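You operate a simulated robot arm through the tools that you are given. There is no shell and no other tool. Be economical: measure what you need, move in short steps, check, and stop when the job is done.

The job below is to be done with a simulated robot arm. You get a single attempt, and the scene is never put back.

## Task
Mix warm water in the wash bowl and stand it on the drain mat.
Fine: cold up to the blue line, then hot up to the green line; both levers shut.

The check looks at the end state, three seconds after you hand in, the way a careful person would. Anything else that was tipped, shoved, dropped, spilled or broken makes it a failure.

## Robot
A 7-joint arm with a two-finger parallel gripper on a trunk, on a base that drives. Base frame: it is fixed to the floor where the robot stands at the start and does not move with it; the origin is under the middle of the robot, x ahead of it, y to its left, z up. Lengths are in mm, angles in rad, forces in N, time in s.
With the tool pointing down near the work surface it reaches from about 300 to 720 mm from the robot's upright axis, wherever it stands. Its first joint turns from -2.897 to 2.897 rad. Places, roughly: cold lever [700, 300, 1000]; cold outlet [600, 400, 1100]; drain mat top [500, 700, 900]; hot lever [700, 500, 1000]; hot outlet [600, 400, 1100]; sink rack top [600, 400, 900]; wash bowl (18x12x8 cm) [500, 0, 900]. Payload 3.43 kg.
Tool frame: the origin (TCP) lies between the finger pads and is the grasp point; the fingertips stand 34 mm ahead of it; z points along the fingers, y is the line along which they close. Largest opening 128 mm; finger width 24, thickness 12; the body of the gripper, 48 by 130 mm, starts 96 mm behind the TCP.
Orientation is that of the tool frame in the base frame, as a unit quaternion [x, y, z, w]. With the fingers straight down and closing along the base's y, the tool's x points along the base's -x, its y along +y and its z along -z.

## Interface
- The arm moves only by the tool jog_arm. Its argument "plan" is a list of rows, each a list of 7 numbers: the turn, a rotation vector about the base's x, y, z in rad, then the shift along the base's x, y, z in m, then the opening in per cent of the stroke, from 0 (shut) to 100 (fully open). In form: [[rx, ry, rz, dx, dy, dz, grip], ...]. A call has 1 to 8 rows; each row shifts and turns the commanded pose from where the row before left it. A row lasts 0.2 s, in which the tool goes at most 50 mm and 0.15 rad; a call with a longer step from one row to the next is refused whole, and so is a gripper value outside its range. A pose out of reach is approached as far as the arm can. The call stops where the force on the tool passes 40 N (or 10 N more than at its start, if that is more) or the arm is blocked; 0.2 s more then pass. The fingers move at their own pace (about 108 mm/s each) and stop on an object; they squeeze with about 36 N. The grip force told is the motor's: it shows also when the fingers shut on nothing. Time passes only in rows, and 0.2 s behind the last, so rows that do not move let the fingers close. The reply holds the time, the measured pose of the TCP, the force on the tool along the base axes, the opening and the grip force, in the units named above and with some noise, with the torque about the TCP (base axes, N m) and any sound that the robot's microphone picked up, and new pictures: "views" is both (left out), scene, wrist or none.
- Cameras (640 x 400 px; columns grow to the right, rows downward): "scene" is now at [-12.7, 171.5, 1535.7]; the picture's right is [0.36, -0.93, 0.00], its down [-0.62, -0.24, -0.75] and it looks along [0.70, 0.27, -0.66] (base axes); focal length 261 px, centre (320, 200). "wrist" rides on the gripper at [76, -11, -160] in the tool frame; the picture's right is [0.15, 0.99, 0.00], its down [-0.88, 0.13, -0.46] and it looks along [-0.45, 0.07, 0.89] (tool axes); focal length 234 px, centre (320, 200). There is no depth. A picture from a camera that has moved, and an enlarged one, comes with that camera's place and axes in the base frame and with its lens.
- lift_body(by): slides the trunk up (or, below 0, down) by that many mm; the arm and the scene camera ride with it, the base frame stays. It gives what a move gives, with no picture.
- roll_base(legs): drives the robot by 1 to 6 legs, each [ahead, left, turn to the left] in mm, mm and rad, along the robot's own axes; the way and the turn of a leg run together, so that a leg with both is an arc; at most 1500 mm and 3.142 rad a leg. The arm and the cameras ride along, it lands a little off, and it stops where it bumps. It gives what a move gives, and a new picture of the scene camera.
- turn_head(pan, tilt): turns the head with the scene camera to pan (to the left, within 1.501 rad either way) and tilt (down, from -0.506 to 1.204), counted from straight ahead of the robot. It gives what a move gives, and a new picture of the scene camera.
- enlarge(camera, box): a new picture of the part [left, top, right, bottom] of that camera's present view, enlarged. The clock stands still meanwhile.
- job_done(): hands the job in; it is judged then, once.

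Work in short steps. Places have to be worked out from the pictures, the camera data and where the tool is seen: move nearer, look again, correct. Check each grasp and each placing, and mend what went wrong. You have 120 turns and 260 pictures in all, those below and enlarged ones among them. Open the gripper and draw the arm clear of the work before you hand the job in, unless the task says otherwise; then end with one line.

The tools are called after "Emit:" as name(argument=value, ...) on one line, values as JSON. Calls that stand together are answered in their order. jog_arm: Moves the arm, as the interface text tells. Its arguments: {"type":"object","properties":{"plan":{"type":"array","items":{"type":"array","items":{"type":"number"}}},"views":{"type":"string","enum":["both","scene","wrist","none"]}},"required":["plan"]} The other tools are called the same way: lift_body (by) slides the trunk up or down; roll_base (legs) drives the base; turn_head (pan, tilt) turns the head that bears the scene camera; enlarge (camera, box) takes an enlarged picture of a part of a camera's view; job_done () hands the job in.

At the start:

```text
t: 0.0
eef_pos: [385.4, 174.3, 1244.0]
tool_rot: [0.0, 1.0, 0.0, 0.001]
contact_force: [0.7, 0.1, 0.2]
wrist_torque: [0.02, -0.03, -0.01]
opening: 128.2
grasp_force: 0.1
trunk travel left (down, up): [-250.0, 74.0]
robot x, y, heading: [-0.5, 0.5, 0.001]
head pan, tilt: [0.365, 0.724]
```

scene: 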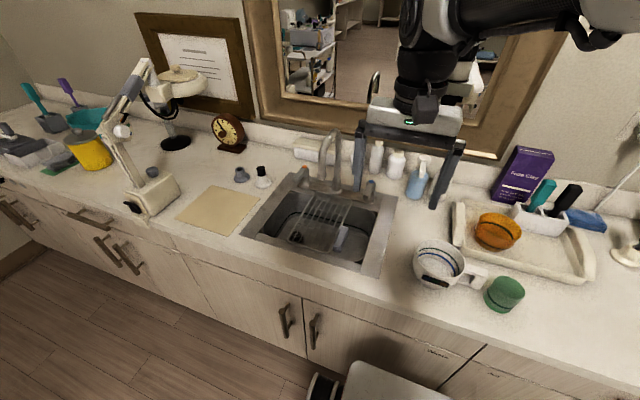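
wrist: 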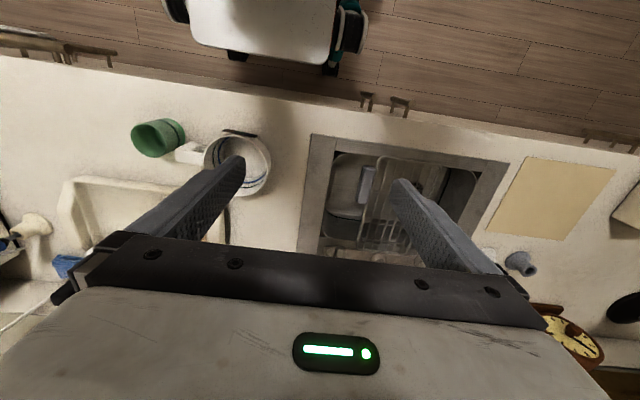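

The scene shows a bowl with a handle to the right of the sink, a faucet with two levers, and a mat to the left. I'll enlarge the sink and bowl to see details.

Emit:
enlarge(camera="scene", box=[230, 120, 410, 280])

Emit:
enlarge(camera="scene", box=[390, 210, 550, 320])

Emit:
enlarge(camera="wrist", box=[120, 100, 300, 220])

```text
2.50 times, centred on (320, 200) of scene
camera zoom: at [-12.7, 171.5, 1535.7], right [0.36, -0.93, 0.0], down [-0.62, -0.24, -0.75], along [0.7, 0.27, -0.66], focal length 653 px, centre (320, 200)
```

zoom: 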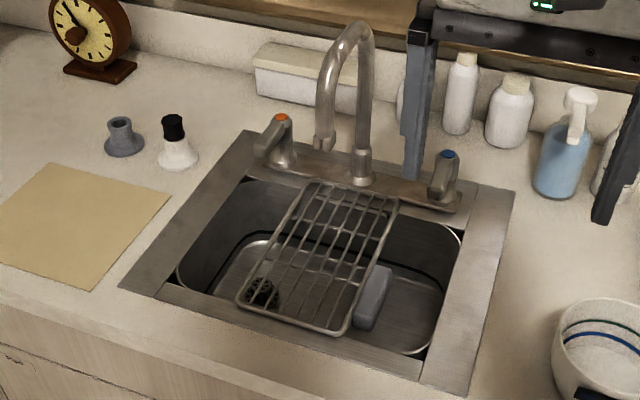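

```text
3.64 times, centred on (470, 265) of scene
camera zoom: at [-12.7, 171.5, 1535.7], right [0.36, -0.93, 0.0], down [-0.62, -0.24, -0.75], along [0.7, 0.27, -0.66], focal length 950 px, centre (-226, -36)
```

zoom: 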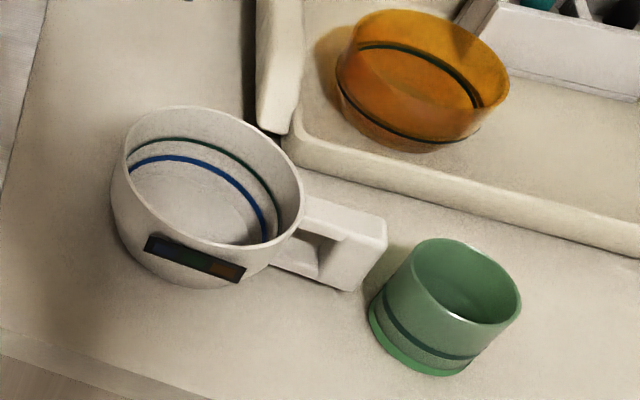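

```text
3.33 times, centred on (210, 160) of wrist
camera zoom: at [309.0, 163.4, 1403.1], right [-0.15, 0.99, 0.0], down [0.88, 0.13, 0.46], along [0.45, 0.07, -0.89], focal length 781 px, centre (687, 333)
```

zoom: 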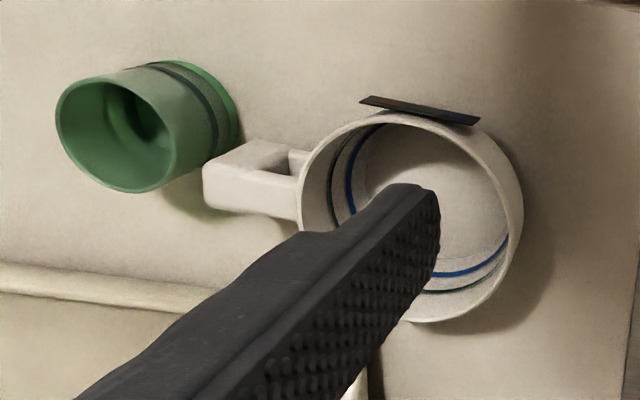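

The bowl centre is near (491, 23) with its handle pointing to -y, and the green jar is near (477, -143). The rack is flat on the sink, spanning roughly x 450–700 and y 317–461. I'll turn the tool 90° so the fingers close along x, and move over the handle.

Emit:
jog_arm(plan=[[0, 0, 0.148, 0.012, -0.03, 0, 100], [0, 0, 0.148, 0.012, -0.03, 0, 100], [0, 0, 0.148, 0.012, -0.03, 0, 100], [0, 0, 0.148, 0.012, -0.03, 0, 100], [0, 0, 0.148, 0.012, -0.03, 0, 100], [0, 0, 0.148, 0.012, -0.03, 0, 100], [0, 0, 0.148, 0.012, -0.03, 0, 100], [0, 0, 0.148, 0.012, -0.03, 0, 100]], views="none")

Emit:
jog_arm(plan=[[0, 0, 0.13, 0, 0, -0.03, 100], [0, 0, 0.13, 0, 0, -0.03, 100], [0, 0, 0.127, 0, 0, -0.03, 100], [0, 0, 0, 0, 0, -0.02, 100]], views="both")

```text
t: 1.8
eef_pos: [482.6, -64.9, 1243.9]
tool_rot: [-0.559, 0.829, -0.001, -0.001]
contact_force: [0.4, -1.0, 0.8]
wrist_torque: [-0.03, -0.03, -0.01]
opening: 128.0
grasp_force: 0.1
trunk travel left (down, up): [-250.0, 74.0]
robot x, y, heading: [-0.9, -1.5, 0.002]
head pan, tilt: [0.365, 0.724]
```

```text
t: 2.8
eef_pos: [479.8, -66.3, 1133.1]
tool_rot: [0.707, -0.707, 0.0, 0.0]
contact_force: [-0.2, 0.1, -0.7]
wrist_torque: [0.03, -0.01, 0.0]
opening: 128.1
grasp_force: 0.0
trunk travel left (down, up): [-250.0, 74.0]
robot x, y, heading: [0.0, -0.7, -0.002]
head pan, tilt: [0.365, 0.724]
camera scene: at [-12.5, 171.5, 1535.7], right [0.36, -0.93, 0.0], down [-0.62, -0.24, -0.75], along [0.7, 0.27, -0.66], focal length 261 px, centre (320, 200)
camera wrist: at [492.9, -142.7, 1293.1], right [-0.99, -0.15, 0.0], down [-0.13, 0.88, 0.46], along [-0.07, 0.45, -0.89], focal length 234 px, centre (320, 200)
```

scene: 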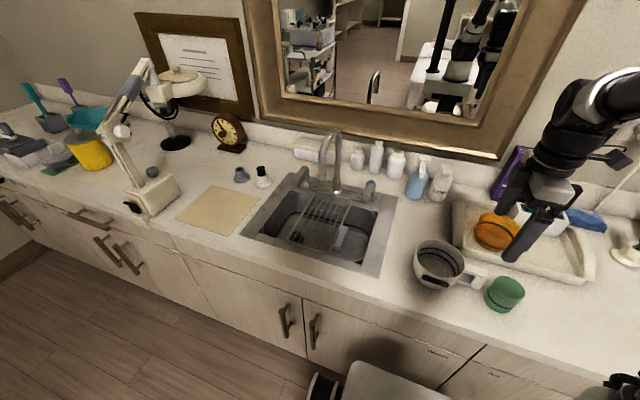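
wrist: 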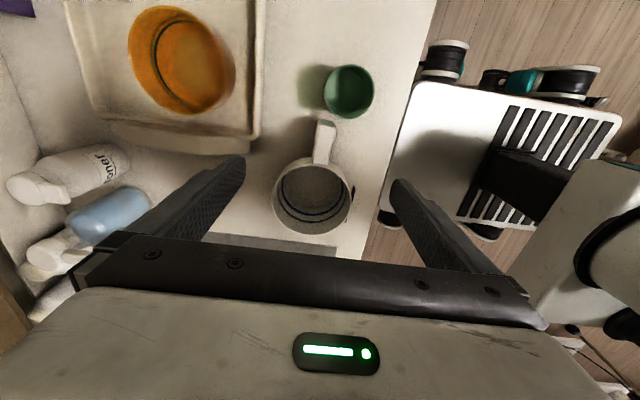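

The TCP seems to be almost exactly over the handle. I'll zoom in to measure its outline.

Emit:
enlarge(camera="wrist", box=[250, 50, 394, 250])

```text
2.00 times, centred on (322, 150) of wrist
camera zoom: at [492.9, -142.7, 1293.1], right [-0.99, -0.15, 0.0], down [-0.13, 0.88, 0.46], along [-0.07, 0.45, -0.89], focal length 468 px, centre (316, 300)
```

zoom: 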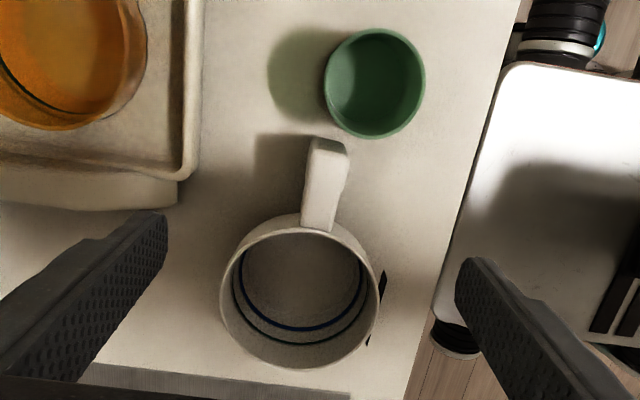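

Handle centreline is x≈475 and it spans y -38 to -94, with about 26 mm width. I'll narrow the fingers to half open, to keep clear of the tray edge, and descend.

Emit:
jog_arm(plan=[[0, 0, 0, -0.004, 0, -0.02, 55], [0, 0, 0, 0, 0, -0.03, 55], [0, 0, 0, 0, 0, -0.03, 55], [0, 0, 0, 0, 0, -0.03, 55], [0, 0, 0, 0, 0, -0.02, 55]], views="both")

```text
t: 4.0
eef_pos: [479.2, -67.6, 1002.9]
tool_rot: [0.708, -0.706, 0.0, 0.0]
contact_force: [1.1, -0.9, 0.0]
wrist_torque: [-0.01, 0.0, 0.01]
opening: 70.3
grasp_force: 0.1
trunk travel left (down, up): [-250.0, 74.0]
robot x, y, heading: [-0.1, 0.9, -0.004]
head pan, tilt: [0.365, 0.724]
camera scene: at [-12.6, 171.5, 1535.7], right [0.36, -0.93, 0.0], down [-0.62, -0.24, -0.75], along [0.7, 0.27, -0.66], focal length 261 px, centre (320, 200)
camera wrist: at [490.3, -143.3, 1162.9], right [-0.99, -0.15, 0.0], down [-0.13, 0.88, 0.46], along [-0.07, 0.45, -0.89], focal length 234 px, centre (320, 200)
```

scene: 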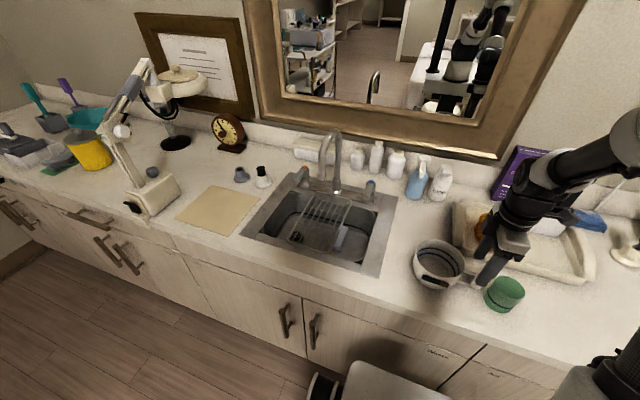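
wrist: 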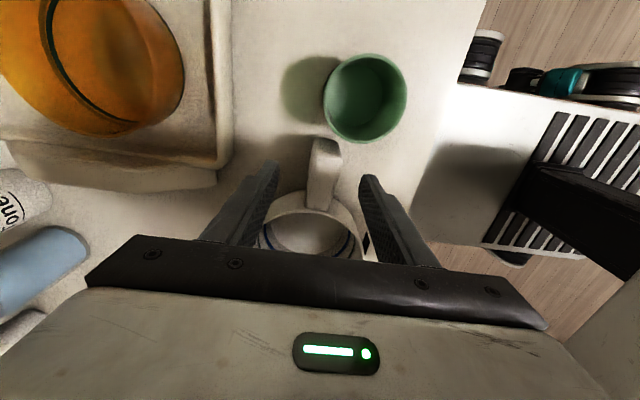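

The fingers straddle the handle evenly. I'll lower to grasp height and close.

Emit:
jog_arm(plan=[[0, 0, 0, -0.001, 0, -0.025, 55], [0, 0, 0, 0, 0, -0.025, 55], [0, 0, 0, 0, 0, -0.008, 55], [0, 0, 0, 0, 0, 0, 0], [0, 0, 0, 0, 0, 0, 0], [0, 0, 0, 0, 0, 0, 0]], views="both")

```text
t: 5.4
eef_pos: [477.3, -66.0, 943.8]
tool_rot: [-0.707, 0.707, 0.0, 0.0]
contact_force: [0.7, 1.4, -0.1]
wrist_torque: [-0.05, -0.07, -0.02]
opening: 27.7
grasp_force: 36.0
trunk travel left (down, up): [-250.0, 74.0]
robot x, y, heading: [-0.7, 1.2, 0.002]
head pan, tilt: [0.365, 0.724]
camera scene: at [-12.6, 171.5, 1535.7], right [0.36, -0.93, 0.0], down [-0.62, -0.24, -0.75], along [0.7, 0.27, -0.66], focal length 261 px, centre (320, 200)
camera wrist: at [488.1, -141.6, 1104.6], right [-0.99, -0.15, 0.0], down [-0.13, 0.88, 0.46], along [-0.07, 0.45, -0.89], focal length 234 px, centre (320, 200)
```

scene: 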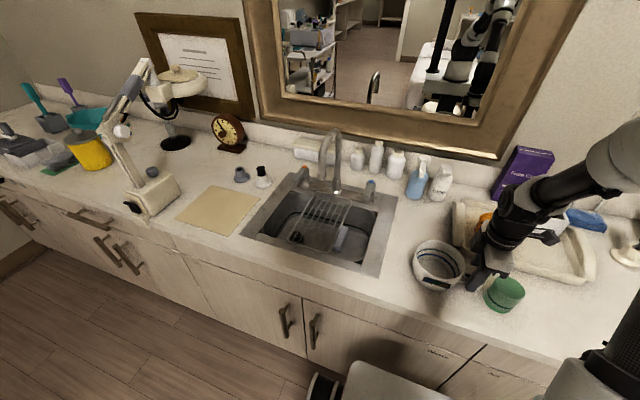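
wrist: 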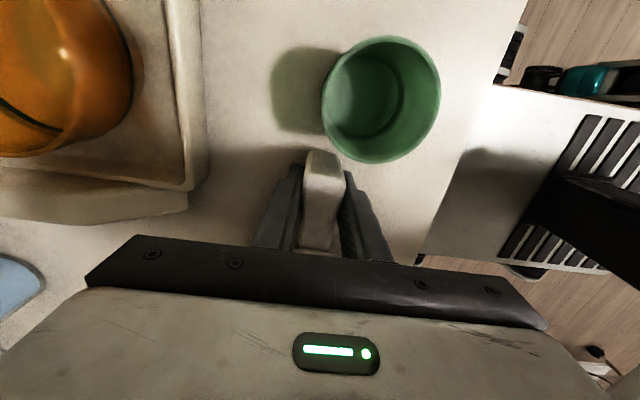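

The handle is gripped at 27.7 mm with 36 N. I'll lift straight up and check the hold.

Emit:
jog_arm(plan=[[0, 0, 0, 0, 0, 0.01, 0], [0, 0, 0, 0, 0, 0.02, 0], [0, 0, 0, 0, 0, 0.03, 0], [0, 0, 0, 0, 0, 0.03, 0], [0, 0, 0, 0, 0, 0.03, 0], [0, 0, 0, 0, 0, 0.03, 0], [0, 0, 0, 0, 0, 0.02, 0]], views="both")

```text
t: 7.0
eef_pos: [476.1, -65.1, 1116.6]
tool_rot: [-0.707, 0.707, 0.0, 0.0]
contact_force: [0.3, -0.5, -1.9]
wrist_torque: [-0.09, 0.0, -0.01]
opening: 27.5
grasp_force: 35.8
trunk travel left (down, up): [-250.0, 74.0]
robot x, y, heading: [0.4, 0.1, -0.0]
head pan, tilt: [0.365, 0.724]
camera scene: at [-12.7, 171.6, 1535.7], right [0.36, -0.93, 0.0], down [-0.62, -0.24, -0.75], along [0.7, 0.27, -0.66], focal length 261 px, centre (320, 200)
camera wrist: at [486.8, -141.7, 1275.5], right [-0.99, -0.15, 0.0], down [-0.13, 0.88, 0.46], along [-0.07, 0.45, -0.89], focal length 234 px, centre (320, 200)
```

scene: 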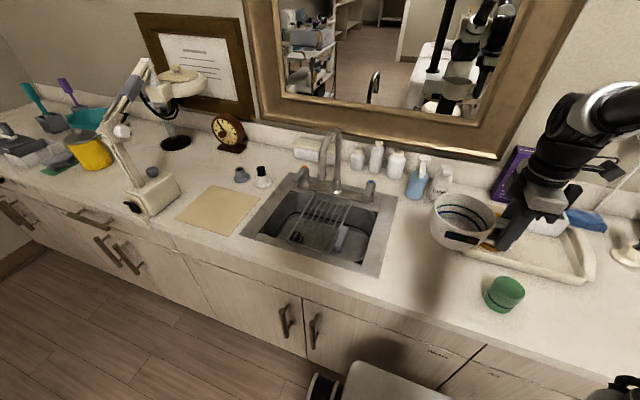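
wrist: 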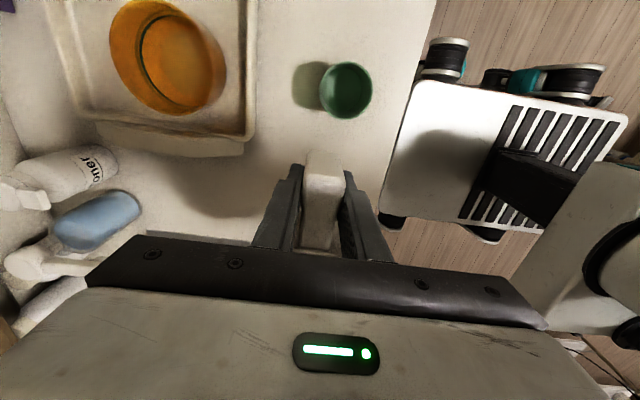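

The bowl hangs level, weighing about 2 N. I'll pull it back toward me before driving left so it stays clear of the spout.

Emit:
jog_arm(plan=[[0, 0, 0, -0.02, 0, 0, 0], [0, 0, 0, -0.03, 0, 0, 0], [0, 0, 0, -0.02, 0, 0, 0]], views="none")

Emit:
roll_base(legs=[[0, 400, 0], [60, 0, 0]])

Emit:
turn_head(pan=0.0, tilt=0.75)

```text
t: 7.8
eef_pos: [405.5, -65.2, 1117.8]
tool_rot: [0.707, -0.707, 0.0, 0.0]
contact_force: [0.0, 0.0, -2.9]
wrist_torque: [-0.13, -0.01, 0.01]
opening: 28.0
grasp_force: 35.7
trunk travel left (down, up): [-250.0, 74.0]
robot x, y, heading: [0.9, 0.2, -0.001]
head pan, tilt: [0.365, 0.724]
```

```text
t: 12.9
eef_pos: [440.5, 342.4, 1115.6]
tool_rot: [0.708, -0.707, -0.001, 0.0]
contact_force: [0.8, 0.9, -2.4]
wrist_torque: [-0.12, 0.04, 0.02]
opening: 27.7
grasp_force: 35.7
trunk travel left (down, up): [-250.0, 74.0]
robot x, y, heading: [34.5, 407.5, 0.004]
head pan, tilt: [0.365, 0.724]
stopped in leg 2: the robot was blocked; the commanded pose is now the measured one
camera scene: at [22.0, 578.7, 1535.7], right [0.36, -0.93, 0.0], down [-0.62, -0.24, -0.75], along [0.7, 0.27, -0.66], focal length 261 px, centre (320, 200)
```

scene: 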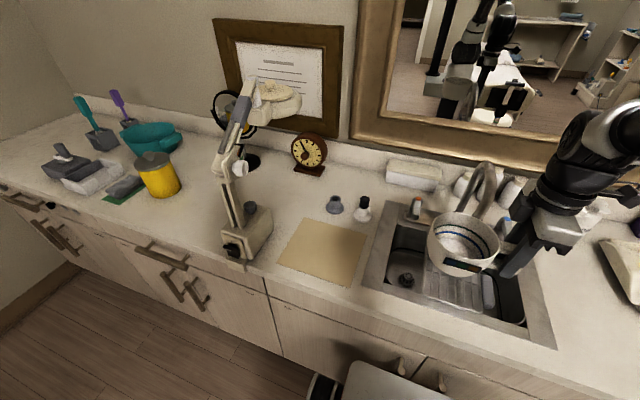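

```text
t: 13.7
eef_pos: [440.5, 343.2, 1116.1]
tool_rot: [0.708, -0.706, -0.003, 0.0]
contact_force: [-0.1, -0.4, -1.5]
wrist_torque: [-0.15, 0.02, -0.01]
opening: 27.8
grasp_force: 36.0
trunk travel left (down, up): [-250.0, 74.0]
robot x, y, heading: [36.9, 409.2, 0.006]
head pan, tilt: [0.0, 0.75]
camera scene: at [25.7, 548.8, 1533.5], right [0.0, -1.0, 0.0], down [-0.68, 0.0, -0.73], along [0.73, 0.0, -0.68], focal length 261 px, centre (320, 200)
```

scene: 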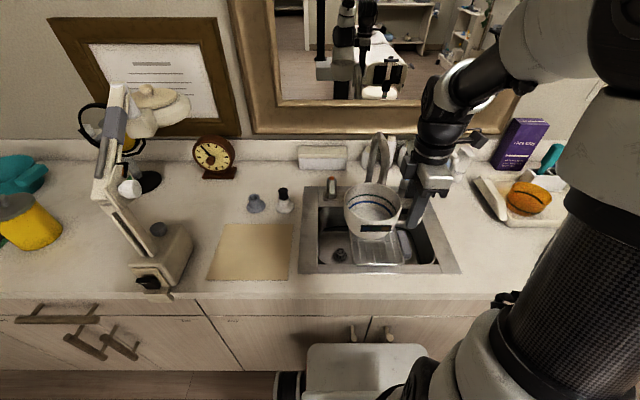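

The base is against the cabinet at x≈37. I measure the mat at about x 388–596, y 636–850. I'll move the bowl to the right for a moment to see the spout and rack.

Emit:
jog_arm(plan=[[0, 0, 0, 0, -0.03, 0, 0], [0, 0, 0, 0, -0.04, 0, 0], [0, 0, 0, 0, -0.04, 0, 0], [0, 0, 0, 0, -0.04, 0, 0], [0, 0, 0, 0, -0.02, 0, 0]], views="none")

Emit:
enlarge(camera="scene", box=[290, 110, 450, 280])

```text
t: 14.9
eef_pos: [436.4, 172.3, 1115.1]
tool_rot: [0.708, -0.707, -0.001, 0.0]
contact_force: [0.6, 0.3, -1.5]
wrist_torque: [-0.15, -0.05, 0.0]
opening: 27.6
grasp_force: 36.2
trunk travel left (down, up): [-250.0, 74.0]
robot x, y, heading: [33.9, 406.9, 0.0]
head pan, tilt: [0.0, 0.75]
```

```text
2.35 times, centred on (370, 195) of scene
camera zoom: at [25.8, 548.5, 1533.5], right [0.0, -1.0, 0.0], down [-0.68, 0.0, -0.73], along [0.73, 0.0, -0.68], focal length 615 px, centre (202, 212)
```

zoom: 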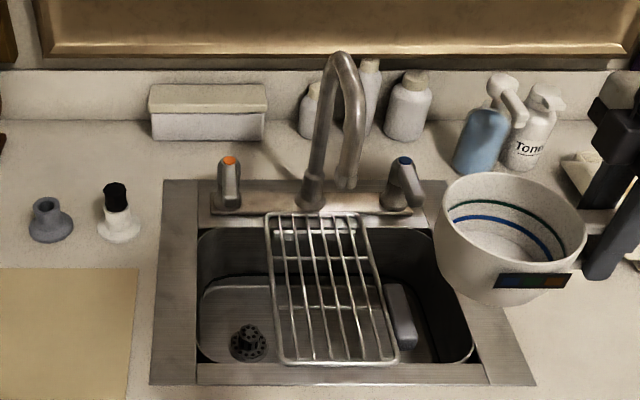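

Triangulating the spout from both camera positions puts the nozzle at about (550, 385, 1085). The rack spans x 443–702, y 311–454. I need the bowl centre relative to the TCP more exactly, so I'll zoom on it.

Emit:
enlarge(camera="scene", box=[380, 140, 480, 250])

```text
3.64 times, centred on (430, 195) of scene
camera zoom: at [25.8, 548.5, 1533.5], right [0.0, -1.0, 0.0], down [-0.68, 0.0, -0.73], along [0.73, 0.0, -0.68], focal length 950 px, centre (-80, 218)
```

zoom: 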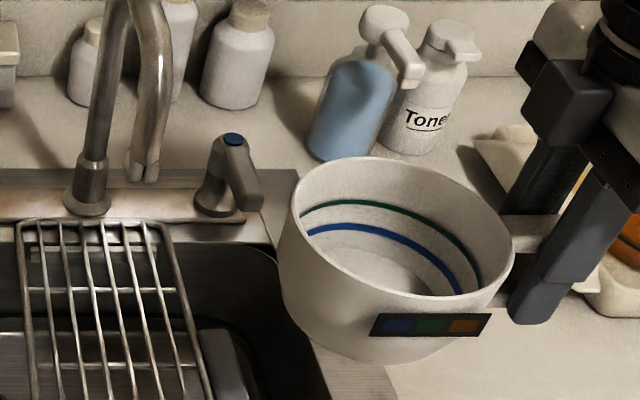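

Bowl radius is about 61 mm and its centre sits at about (-3, +93) from the TCP. To put the centre under the nozzle, the TCP must go to about (553, 293). I'll lower to z≈1000 with the bowl clear in front, and slide in below the spout.

Emit:
jog_arm(plan=[[0, 0, 0, 0, 0.03, -0.02, 0], [0, 0, 0, 0, 0.035, -0.03, 0], [0, 0, 0, 0, 0.035, -0.035, 0], [0, 0, 0, 0, 0.021, -0.03, 0], [0, 0, 0, 0.02, 0, 0, 0], [0, 0, 0, 0.03, 0, 0, 0], [0, 0, 0, 0.02, 0, 0, 0]], views="both")

```text
t: 16.5
eef_pos: [512.5, 293.5, 1001.7]
tool_rot: [0.707, -0.707, -0.001, 0.0]
contact_force: [0.5, -0.4, -1.8]
wrist_torque: [-0.13, -0.02, 0.0]
opening: 27.8
grasp_force: 35.6
trunk travel left (down, up): [-250.0, 74.0]
robot x, y, heading: [33.6, 408.4, 0.003]
head pan, tilt: [0.0, 0.75]
camera scene: at [25.9, 548.7, 1533.5], right [0.0, -1.0, 0.0], down [-0.68, 0.0, -0.73], along [0.73, 0.0, -0.68], focal length 261 px, centre (320, 200)
camera wrist: at [522.9, 217.5, 1161.8], right [-0.99, -0.15, 0.0], down [-0.13, 0.88, 0.46], along [-0.07, 0.45, -0.89], focal length 234 px, centre (320, 200)
```

scene: 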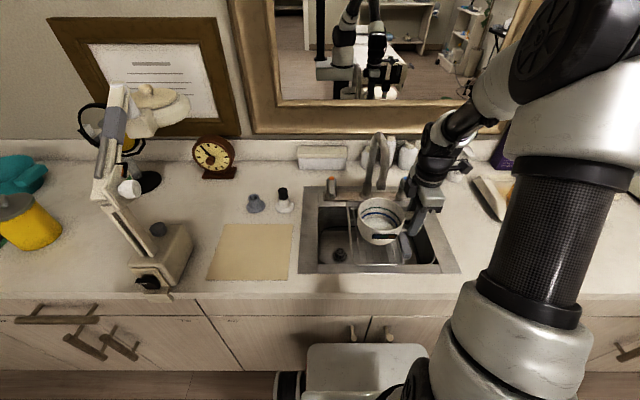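
wrist: 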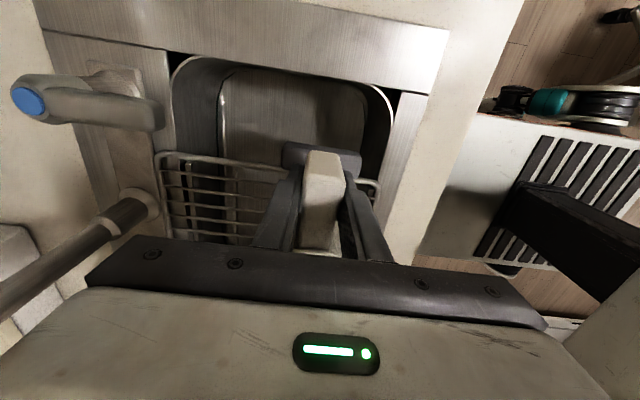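

It's tracking well. I'll slide the last 40 mm under the spout, still raised, and look.

Emit:
jog_arm(plan=[[0, 0, 0, 0.015, 0, 0, 0], [0, 0, 0, 0.015, 0, -0.01, 0], [0, 0, 0, 0.01, 0, -0.01, 0]], views="wrist")

Emit:
enlarge(camera="scene", box=[310, 120, 450, 280])

```text
t: 17.3
eef_pos: [550.0, 295.5, 979.2]
tool_rot: [0.708, -0.706, -0.001, 0.0]
contact_force: [0.1, 0.7, -1.5]
wrist_torque: [-0.14, 0.02, 0.07]
opening: 27.5
grasp_force: 36.2
trunk travel left (down, up): [-250.0, 74.0]
robot x, y, heading: [34.1, 407.2, 0.002]
head pan, tilt: [0.0, 0.75]
camera wrist: at [562.0, 219.2, 1139.6], right [-0.99, -0.15, 0.0], down [-0.13, 0.88, 0.46], along [-0.07, 0.45, -0.89], focal length 234 px, centre (320, 200)
```

wrist: 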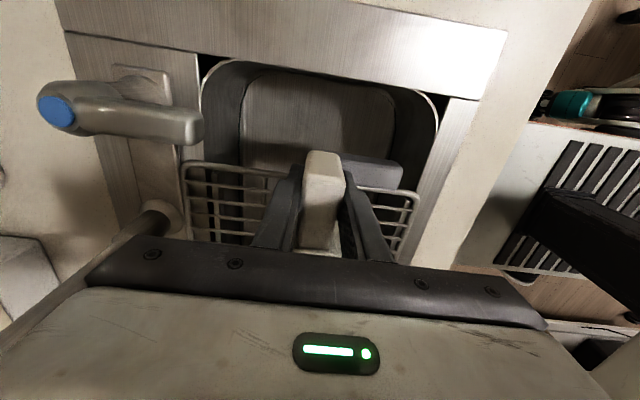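

```text
2.50 times, centred on (380, 200) of scene
camera zoom: at [25.9, 548.7, 1533.5], right [0.0, -1.0, 0.0], down [-0.68, 0.0, -0.73], along [0.73, 0.0, -0.68], focal length 653 px, centre (170, 200)
```

zoom: 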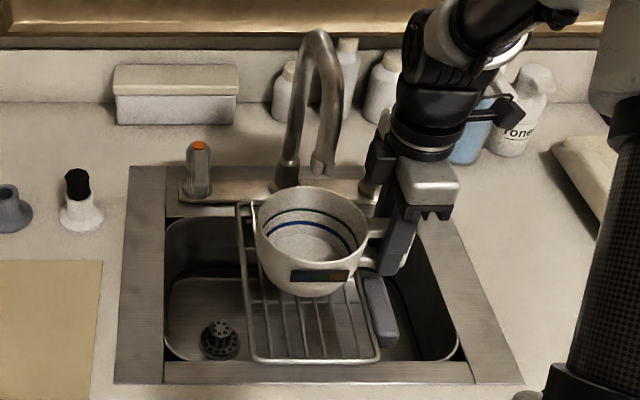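

The bowl centre looks to be near (540, 393), so I'll shift slightly (+6 mm x, -7 mm y) and lower onto the rack.

Emit:
jog_arm(plan=[[0, 0, 0, 0.006, -0.007, -0.01, 0], [0, 0, 0, 0, 0, -0.01, 0], [0, 0, 0, 0, 0, -0.008, 0], [0, 0, 0, 0, 0, -0.004, 0]], views="none")

Emit:
enlarge(camera="scene", box=[320, 150, 430, 280])

```text
t: 18.3
eef_pos: [558.0, 284.5, 950.3]
tool_rot: [-0.707, 0.707, -0.001, 0.001]
contact_force: [-1.7, -6.7, 21.2]
wrist_torque: [0.73, 0.09, 0.1]
opening: 27.4
grasp_force: 35.8
trunk travel left (down, up): [-250.0, 74.0]
robot x, y, heading: [37.9, 410.6, 0.008]
head pan, tilt: [0.0, 0.75]
```

```text
3.08 times, centred on (375, 215) of scene
camera zoom: at [23.9, 548.5, 1533.9], right [0.0, -1.0, 0.0], down [-0.68, 0.0, -0.73], along [0.73, 0.0, -0.68], focal length 804 px, centre (151, 154)
```

zoom: 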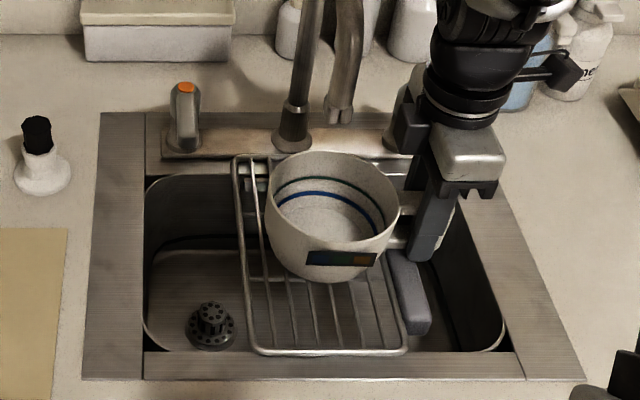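

It has landed (21 N up at z≈950, so the rack is slightly higher than the counter). I'll ease up 3 mm to unload, then open the fingers a bit.

Emit:
jog_arm(plan=[[0, 0, 0, 0, 0, 0.003, 0], [0, 0, 0, 0, 0, 0, 0]], views="none")

```text
t: 18.9
eef_pos: [556.2, 286.9, 951.5]
tool_rot: [0.708, -0.706, -0.002, -0.001]
contact_force: [2.0, 0.3, 1.7]
wrist_torque: [0.06, -0.05, -0.06]
opening: 27.9
grasp_force: 36.2
trunk travel left (down, up): [-250.0, 74.0]
robot x, y, heading: [31.4, 408.3, 0.006]
head pan, tilt: [0.0, 0.75]
```

It's unloaded. Now I'll release and check.

Emit:
jog_arm(plan=[[0, 0, 0, 0, 0, 0, 45], [0, 0, 0, 0, 0, 0, 45], [0, 0, 0, 0, 0, 0, 45]], views="wrist")

Emit:
enlarge(camera="scene", box=[320, 150, 430, 280])

```text
t: 19.7
eef_pos: [557.1, 287.5, 951.5]
tool_rot: [0.708, -0.707, -0.001, 0.0]
contact_force: [-0.3, 0.3, 0.0]
wrist_torque: [-0.02, 0.02, 0.01]
opening: 57.7
grasp_force: 0.1
trunk travel left (down, up): [-250.0, 74.0]
robot x, y, heading: [34.2, 406.2, 0.001]
head pan, tilt: [0.0, 0.75]
camera wrist: at [567.8, 210.6, 1111.3], right [-0.99, -0.15, 0.0], down [-0.13, 0.88, 0.46], along [-0.07, 0.45, -0.89], focal length 234 px, centre (320, 200)
```

wrist: 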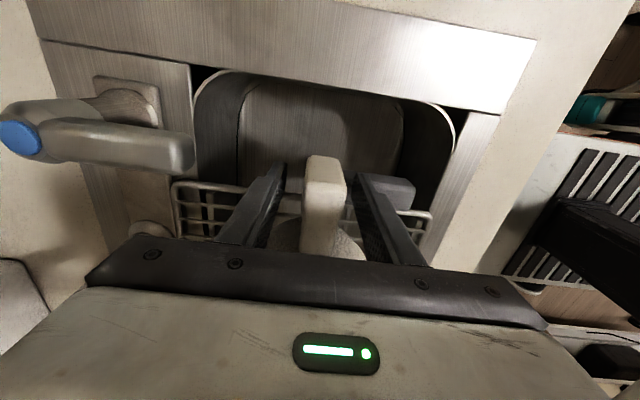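

```text
3.08 times, centred on (375, 215) of scene
camera zoom: at [25.7, 548.7, 1533.5], right [0.0, -1.0, 0.0], down [-0.68, 0.0, -0.73], along [0.73, 0.0, -0.68], focal length 804 px, centre (151, 154)
```

zoom: 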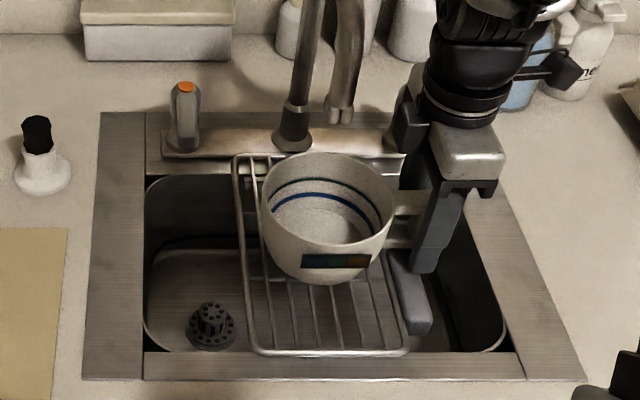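

The bowl stands free and upright on the rack. I'll rise and move back to look at the cold lever.

Emit:
jog_arm(plan=[[0, 0, 0, 0, 0, 0.03, 45], [0, 0, 0, 0, 0, 0.04, 45], [0, 0, 0, 0, -0.01, 0.05, 45], [0, 0, 0, 0, -0.03, 0.05, 45], [0, 0, 0, 0.02, -0.04, 0.01, 30], [0, 0, 0, 0.03, -0.02, 0, 30]], views="both")

Emit:
enlarge(camera="scene", box=[310, 120, 430, 230])

```text
refused: row 3 steps farther than a row can; nothing moved
```

```text
3.64 times, centred on (370, 175) of scene
camera zoom: at [25.7, 548.7, 1533.5], right [0.0, -1.0, 0.0], down [-0.68, 0.0, -0.73], along [0.73, 0.0, -0.68], focal length 950 px, centre (138, 291)
```

zoom: 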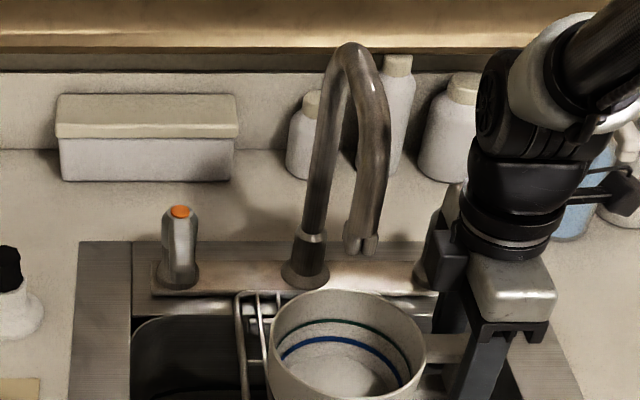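

Row 3 was too long, so I'll send the same path in shorter steps.

Emit:
jog_arm(plan=[[0, 0, 0, 0, 0, 0.03, 45], [0, 0, 0, 0, 0, 0.04, 45], [0, 0, 0, 0, -0.01, 0.045, 45], [0, 0, 0, 0, -0.025, 0.04, 45], [0, 0, 0, 0, -0.04, 0.02, 30], [0, 0, 0, 0.03, -0.03, 0.005, 30], [0, 0, 0, 0.02, 0, 0, 30]], views="both")

Emit:
enlarge(camera="scene", box=[310, 120, 430, 230])

```text
t: 21.3
eef_pos: [605.6, 182.8, 1134.6]
tool_rot: [0.707, -0.707, -0.001, 0.0]
contact_force: [-0.3, -0.5, 0.1]
wrist_torque: [0.03, 0.01, 0.01]
opening: 38.3
grasp_force: 0.2
trunk travel left (down, up): [-250.0, 74.0]
robot x, y, heading: [34.5, 403.0, -0.0]
head pan, tilt: [0.0, 0.75]
camera scene: at [26.1, 548.5, 1533.5], right [0.0, -1.0, 0.0], down [-0.68, 0.0, -0.73], along [0.73, 0.0, -0.68], focal length 261 px, centre (320, 200)
camera wrist: at [616.6, 106.9, 1294.1], right [-0.99, -0.15, 0.0], down [-0.13, 0.88, 0.46], along [-0.07, 0.45, -0.89], focal length 234 px, centre (320, 200)
```

scene: 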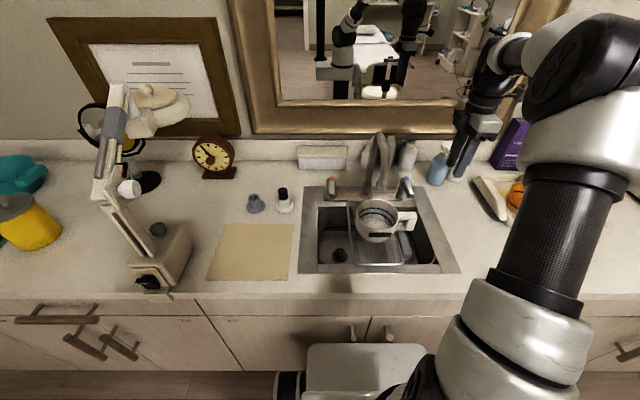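
wrist: 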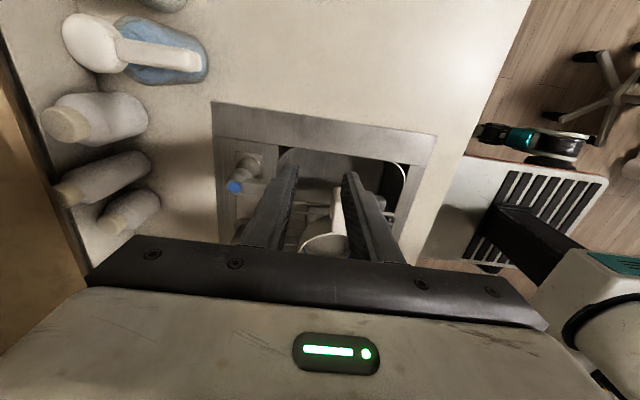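

```text
3.64 times, centred on (370, 175) of scene
camera zoom: at [26.1, 548.5, 1533.5], right [0.0, -1.0, 0.0], down [-0.68, 0.0, -0.73], along [0.73, 0.0, -0.68], focal length 950 px, centre (138, 291)
```

zoom: 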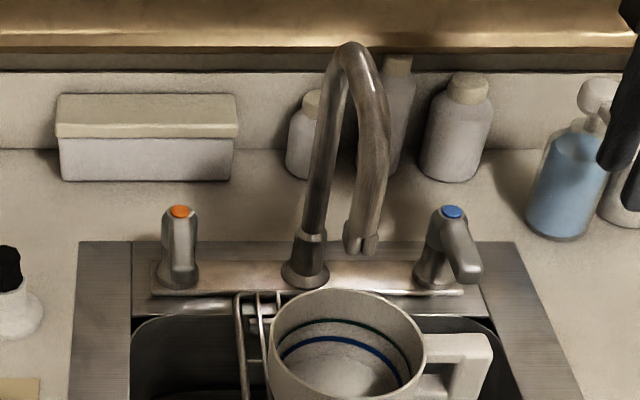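

The cold lever's post is at about (708, 261), cap z≈996, with its arm pointing toward -x to a tip near (655, 254, 970). The hot lever mirrors it at (708, 510). I'll turn the tool so the fingers close along y and come over the cold lever arm.

Emit:
jog_arm(plan=[[0, 0, -0.145, 0, 0, 0, 45], [0, 0, -0.145, 0, 0, 0, 45], [0, 0, -0.145, 0, 0.01, 0, 45], [0, 0, -0.145, 0, 0.01, 0, 45], [0, 0, -0.145, 0, 0.01, 0, 45], [0, 0, -0.145, 0.01, 0.01, 0, 45], [0, 0, -0.145, 0.01, 0.01, 0, 45], [0, 0, -0.145, 0.01, 0.01, 0, 45]], views="none")

Emit:
jog_arm(plan=[[0, 0, -0.145, 0.01, 0.01, 0, 45], [0, 0, -0.145, 0.01, 0.004, 0, 45], [0, 0, -0.121, 0.01, 0, -0.02, 45], [0, 0, 0, 0, 0, -0.02, 45]], views="both")

Emit:
enlarge(camera="scene", box=[310, 120, 430, 230])

```text
t: 23.1
eef_pos: [637.0, 243.5, 1133.7]
tool_rot: [-0.203, 0.979, 0.001, 0.001]
contact_force: [0.0, -0.3, 0.9]
wrist_torque: [-0.02, -0.01, -0.01]
opening: 57.6
grasp_force: 0.1
trunk travel left (down, up): [-250.0, 74.0]
robot x, y, heading: [33.4, 406.1, -0.003]
head pan, tilt: [0.0, 0.75]
```

```text
t: 24.1
eef_pos: [668.0, 258.1, 1090.3]
tool_rot: [0.0, 1.0, 0.001, 0.001]
contact_force: [-0.2, -0.1, -0.1]
wrist_torque: [-0.02, 0.02, 0.0]
opening: 57.9
grasp_force: 0.0
trunk travel left (down, up): [-250.0, 74.0]
robot x, y, heading: [33.5, 411.6, 0.004]
head pan, tilt: [0.0, 0.75]
camera scene: at [25.9, 548.6, 1533.5], right [0.0, -1.0, 0.0], down [-0.68, 0.0, -0.73], along [0.73, 0.0, -0.68], focal length 261 px, centre (320, 200)
camera wrist: at [590.6, 246.5, 1251.3], right [-0.15, 0.99, 0.0], down [0.88, 0.13, 0.46], along [0.45, 0.07, -0.89], focal length 234 px, centre (320, 200)
```

scene: 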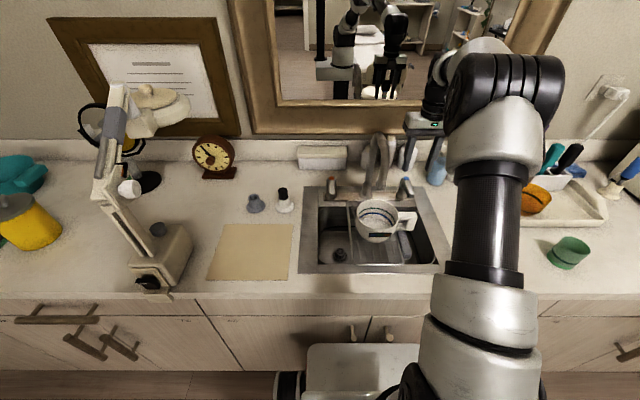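
wrist: 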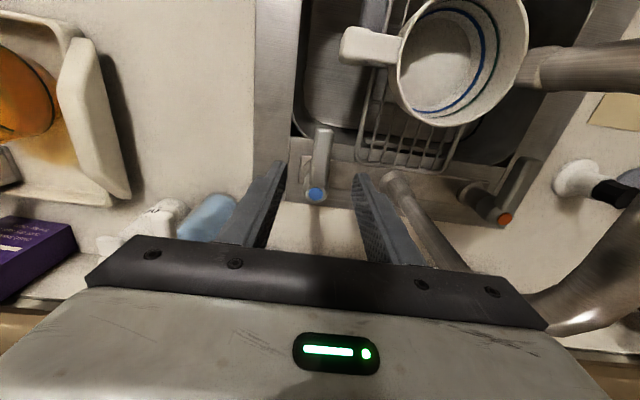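

```text
3.64 times, centred on (370, 175) of scene
camera zoom: at [25.9, 548.6, 1533.5], right [0.0, -1.0, 0.0], down [-0.68, 0.0, -0.73], along [0.73, 0.0, -0.68], focal length 950 px, centre (138, 291)
```

zoom: 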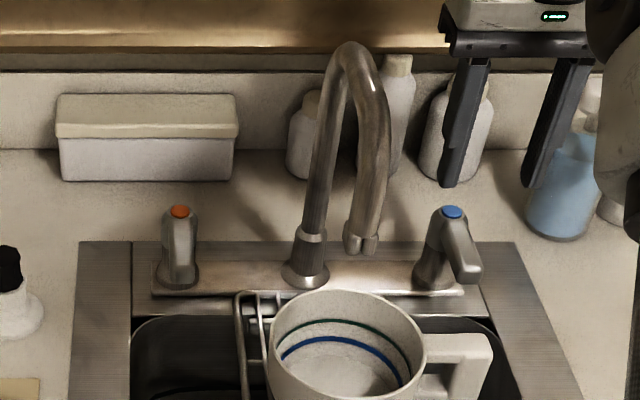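

The wrist camera shows the cold lever arm between the fingers (cap at (712, 261), tip at about (644, 259)), and it also sees the bowl and its lines. I'll lower to straddle the arm.

Emit:
jog_arm(plan=[[0, 0, 0, -0.004, 0.002, -0.03, 45], [0, 0, 0, 0, 0, -0.03, 45], [0, 0, 0, 0, 0, -0.025, 45], [0, 0, 0, 0, 0, -0.02, 45]], views="wrist")

Emit:
enlarge(camera="scene", box=[310, 120, 430, 230])

```text
t: 25.1
eef_pos: [664.0, 256.4, 989.3]
tool_rot: [0.0, 1.0, 0.001, 0.001]
contact_force: [-0.2, -0.4, 0.1]
wrist_torque: [0.01, -0.01, 0.01]
opening: 57.7
grasp_force: 0.1
trunk travel left (down, up): [-250.0, 74.0]
robot x, y, heading: [33.2, 410.6, -0.003]
head pan, tilt: [0.0, 0.75]
camera wrist: at [587.8, 246.2, 1148.7], right [-0.15, 0.99, 0.0], down [0.88, 0.13, 0.46], along [0.45, 0.07, -0.89], focal length 234 px, centre (320, 200)
```

wrist: 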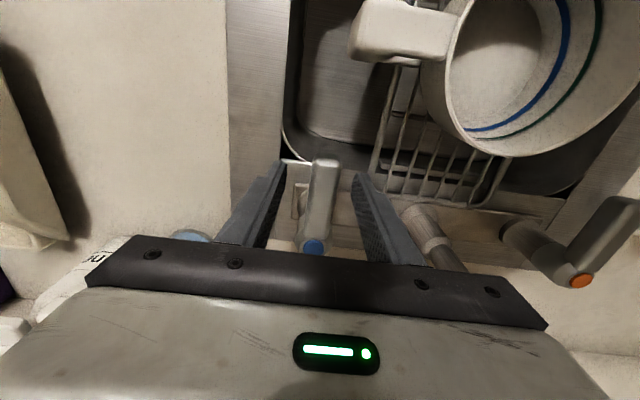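

```text
3.64 times, centred on (370, 175) of scene
camera zoom: at [25.7, 548.7, 1533.5], right [0.0, -1.0, 0.0], down [-0.68, 0.0, -0.73], along [0.73, 0.0, -0.68], focal length 950 px, centre (138, 291)
```

zoom: 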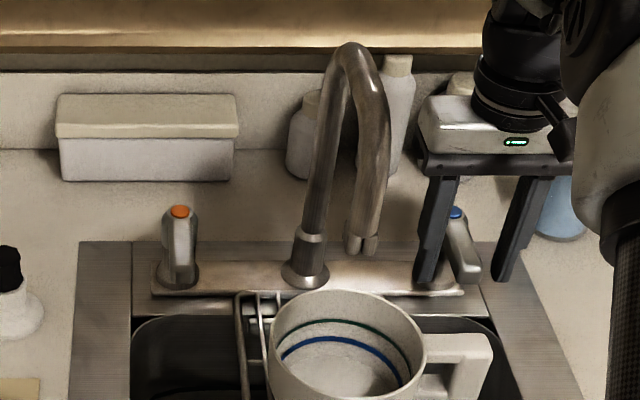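

Both cameras see lever and bowl well. I'll narrow the fingers around the arm, then nudge it a few mm toward -y (outward) to find which way it opens.

Emit:
jog_arm(plan=[[0, 0, 0, 0, 0.004, 0, 26], [0, 0, 0, 0, 0, 0, 26], [0, 0, 0, 0, -0.004, 0, 26], [0, 0, 0, 0, -0.004, 0, 26], [0, 0, 0, 0, -0.004, 0, 26], [0, 0, 0, 0, -0.003, 0, 26]], views="wrist")

Emit:
enlarge(camera="scene", box=[310, 120, 430, 230])

```text
t: 26.5
eef_pos: [663.1, 247.7, 988.2]
tool_rot: [-0.001, 1.0, 0.0, 0.001]
contact_force: [-0.1, 0.7, 0.3]
wrist_torque: [0.06, 0.01, -0.01]
opening: 33.7
grasp_force: 0.1
trunk travel left (down, up): [-250.0, 74.0]
robot x, y, heading: [35.1, 406.7, -0.002]
head pan, tilt: [0.0, 0.75]
camera wrist: at [586.8, 235.6, 1147.4], right [-0.15, 0.99, 0.0], down [0.88, 0.13, 0.46], along [0.45, 0.07, -0.89], focal length 234 px, centre (320, 200)
```

wrist: 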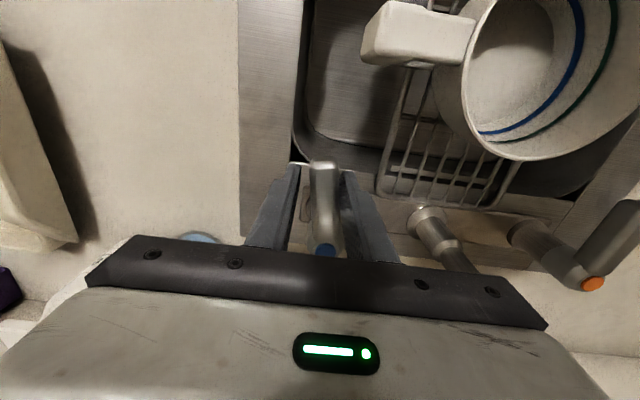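

```text
3.64 times, centred on (370, 175) of scene
camera zoom: at [25.7, 548.8, 1533.5], right [0.0, -1.0, 0.0], down [-0.68, 0.0, -0.73], along [0.73, 0.0, -0.68], focal length 950 px, centre (138, 291)
```

zoom: 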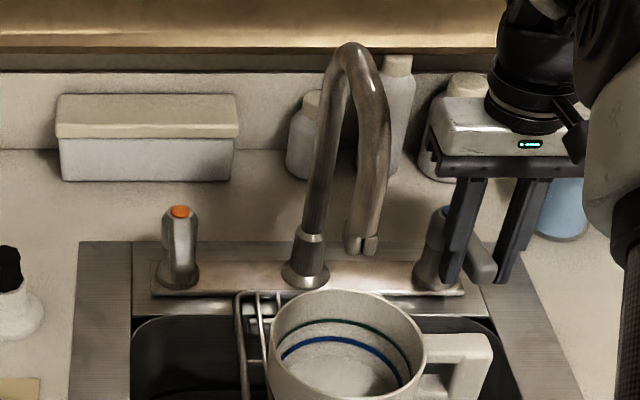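

The arm follows with little force (tip shifted right), but no water yet. I'll continue outward 10 mm more.

Emit:
jog_arm(plan=[[0, 0, 0, 0, -0.005, 0, 26], [0, 0, 0, 0, -0.005, 0, 26]], views="none")

Emit:
enlarge(camera="scene", box=[310, 120, 430, 230])

```text
t: 27.1
eef_pos: [662.5, 237.6, 986.5]
tool_rot: [-0.001, 1.0, 0.0, 0.0]
contact_force: [-0.7, 0.8, -0.8]
wrist_torque: [-0.01, -0.01, 0.02]
opening: 34.1
grasp_force: 0.1
trunk travel left (down, up): [-250.0, 74.0]
robot x, y, heading: [32.8, 409.9, -0.001]
head pan, tilt: [0.0, 0.75]
```

```text
3.64 times, centred on (370, 175) of scene
camera zoom: at [25.7, 548.8, 1533.5], right [0.0, -1.0, 0.0], down [-0.68, 0.0, -0.73], along [0.73, 0.0, -0.68], focal length 950 px, centre (138, 291)
```

zoom: 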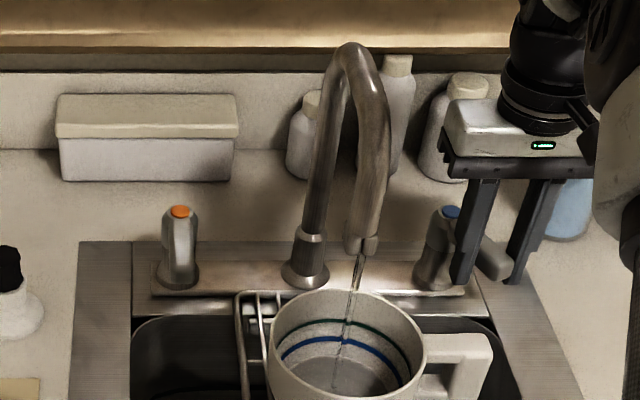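

Cold water is running into the bowl. I'll hold for about a second and look at the level.

Emit:
jog_arm(plan=[[0, 0, 0, 0, 0, 0, 26], [0, 0, 0, 0, 0, 0, 26], [0, 0, 0, 0, 0, 0, 26], [0, 0, 0, 0, 0, 0, 26]], views="none")

Emit:
enlarge(camera="scene", box=[340, 180, 420, 240])

Emit:
enlarge(camera="wrist", box=[400, 0, 640, 180])

```text
t: 28.1
eef_pos: [662.9, 237.6, 987.2]
tool_rot: [-0.001, 1.0, 0.001, 0.0]
contact_force: [-0.8, 0.7, -0.1]
wrist_torque: [-0.02, -0.02, 0.04]
opening: 34.0
grasp_force: 0.2
trunk travel left (down, up): [-250.0, 74.0]
robot x, y, heading: [31.7, 406.9, 0.005]
head pan, tilt: [0.0, 0.75]
```

```text
6.67 times, centred on (380, 210) of scene
camera zoom: at [25.7, 548.8, 1533.5], right [0.0, -1.0, 0.0], down [-0.68, 0.0, -0.73], along [0.73, 0.0, -0.68], focal length 1742 px, centre (-80, 133)
```

zoom: 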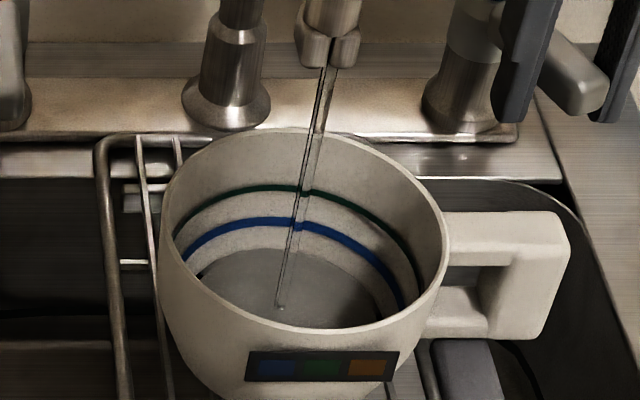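

```text
2.22 times, centred on (520, 90) of wrist
camera zoom: at [586.1, 225.4, 1146.8], right [-0.15, 0.99, 0.0], down [0.88, 0.13, 0.46], along [0.45, 0.07, -0.89], focal length 520 px, centre (-124, 444)
```

zoom: 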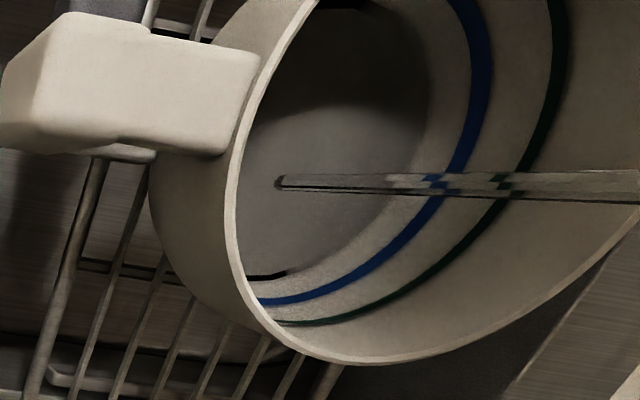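

Excellent view: the water surface lies below the blue line, and the stream lands well inside. I'll hold 1 s more to learn the filling rate.

Emit:
jog_arm(plan=[[0, 0, 0, 0, 0, 0, 26], [0, 0, 0, 0, 0, 0, 26], [0, 0, 0, 0, 0, 0, 26], [0, 0, 0, 0, 0, 0, 26]], views="none")

Emit:
enlarge(camera="scene", box=[340, 180, 420, 240])

```text
t: 29.1
eef_pos: [662.4, 237.0, 987.3]
tool_rot: [0.0, 1.0, 0.0, 0.001]
contact_force: [0.0, 0.9, -0.6]
wrist_torque: [-0.01, 0.0, 0.0]
opening: 34.2
grasp_force: 0.7
trunk travel left (down, up): [-250.0, 74.0]
robot x, y, heading: [31.1, 407.1, 0.003]
head pan, tilt: [0.0, 0.75]
```

```text
6.67 times, centred on (380, 210) of scene
camera zoom: at [25.7, 548.8, 1533.5], right [0.0, -1.0, 0.0], down [-0.68, 0.0, -0.73], along [0.73, 0.0, -0.68], focal length 1742 px, centre (-80, 133)
```

zoom: 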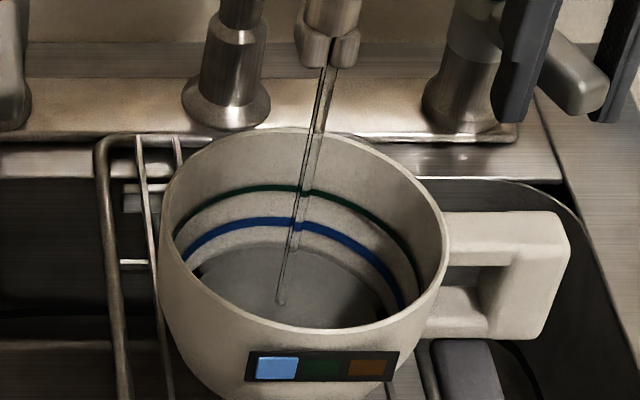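

The strip's cold (blue) light has come on, and the surface is rising about 8 px/s toward the blue line. I'll hold 1 s more.

Emit:
jog_arm(plan=[[0, 0, 0, 0, 0, 0, 26], [0, 0, 0, 0, 0, 0, 26], [0, 0, 0, 0, 0, 0, 26], [0, 0, 0, 0, 0, 0, 26]], views="none")

Emit:
enlarge(camera="scene", box=[340, 180, 420, 240])

```text
t: 30.1
eef_pos: [662.6, 236.7, 987.0]
tool_rot: [-0.001, 1.0, 0.0, 0.001]
contact_force: [-0.3, -1.2, 0.2]
wrist_torque: [-0.01, 0.0, 0.04]
opening: 34.2
grasp_force: 0.6
trunk travel left (down, up): [-250.0, 74.0]
robot x, y, heading: [32.1, 405.1, 0.006]
head pan, tilt: [0.0, 0.75]
```

```text
6.67 times, centred on (380, 210) of scene
camera zoom: at [25.7, 548.8, 1533.5], right [0.0, -1.0, 0.0], down [-0.68, 0.0, -0.73], along [0.73, 0.0, -0.68], focal length 1742 px, centre (-80, 133)
```

zoom: 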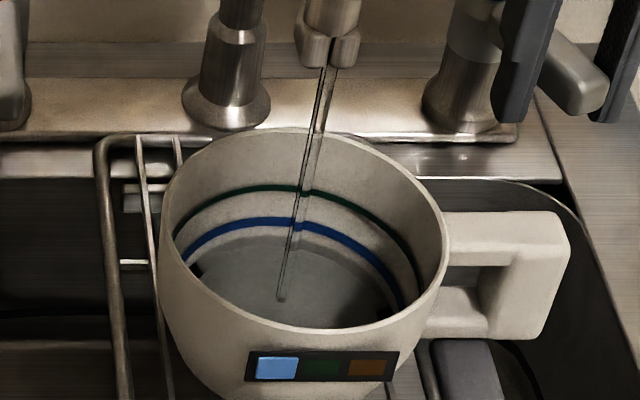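

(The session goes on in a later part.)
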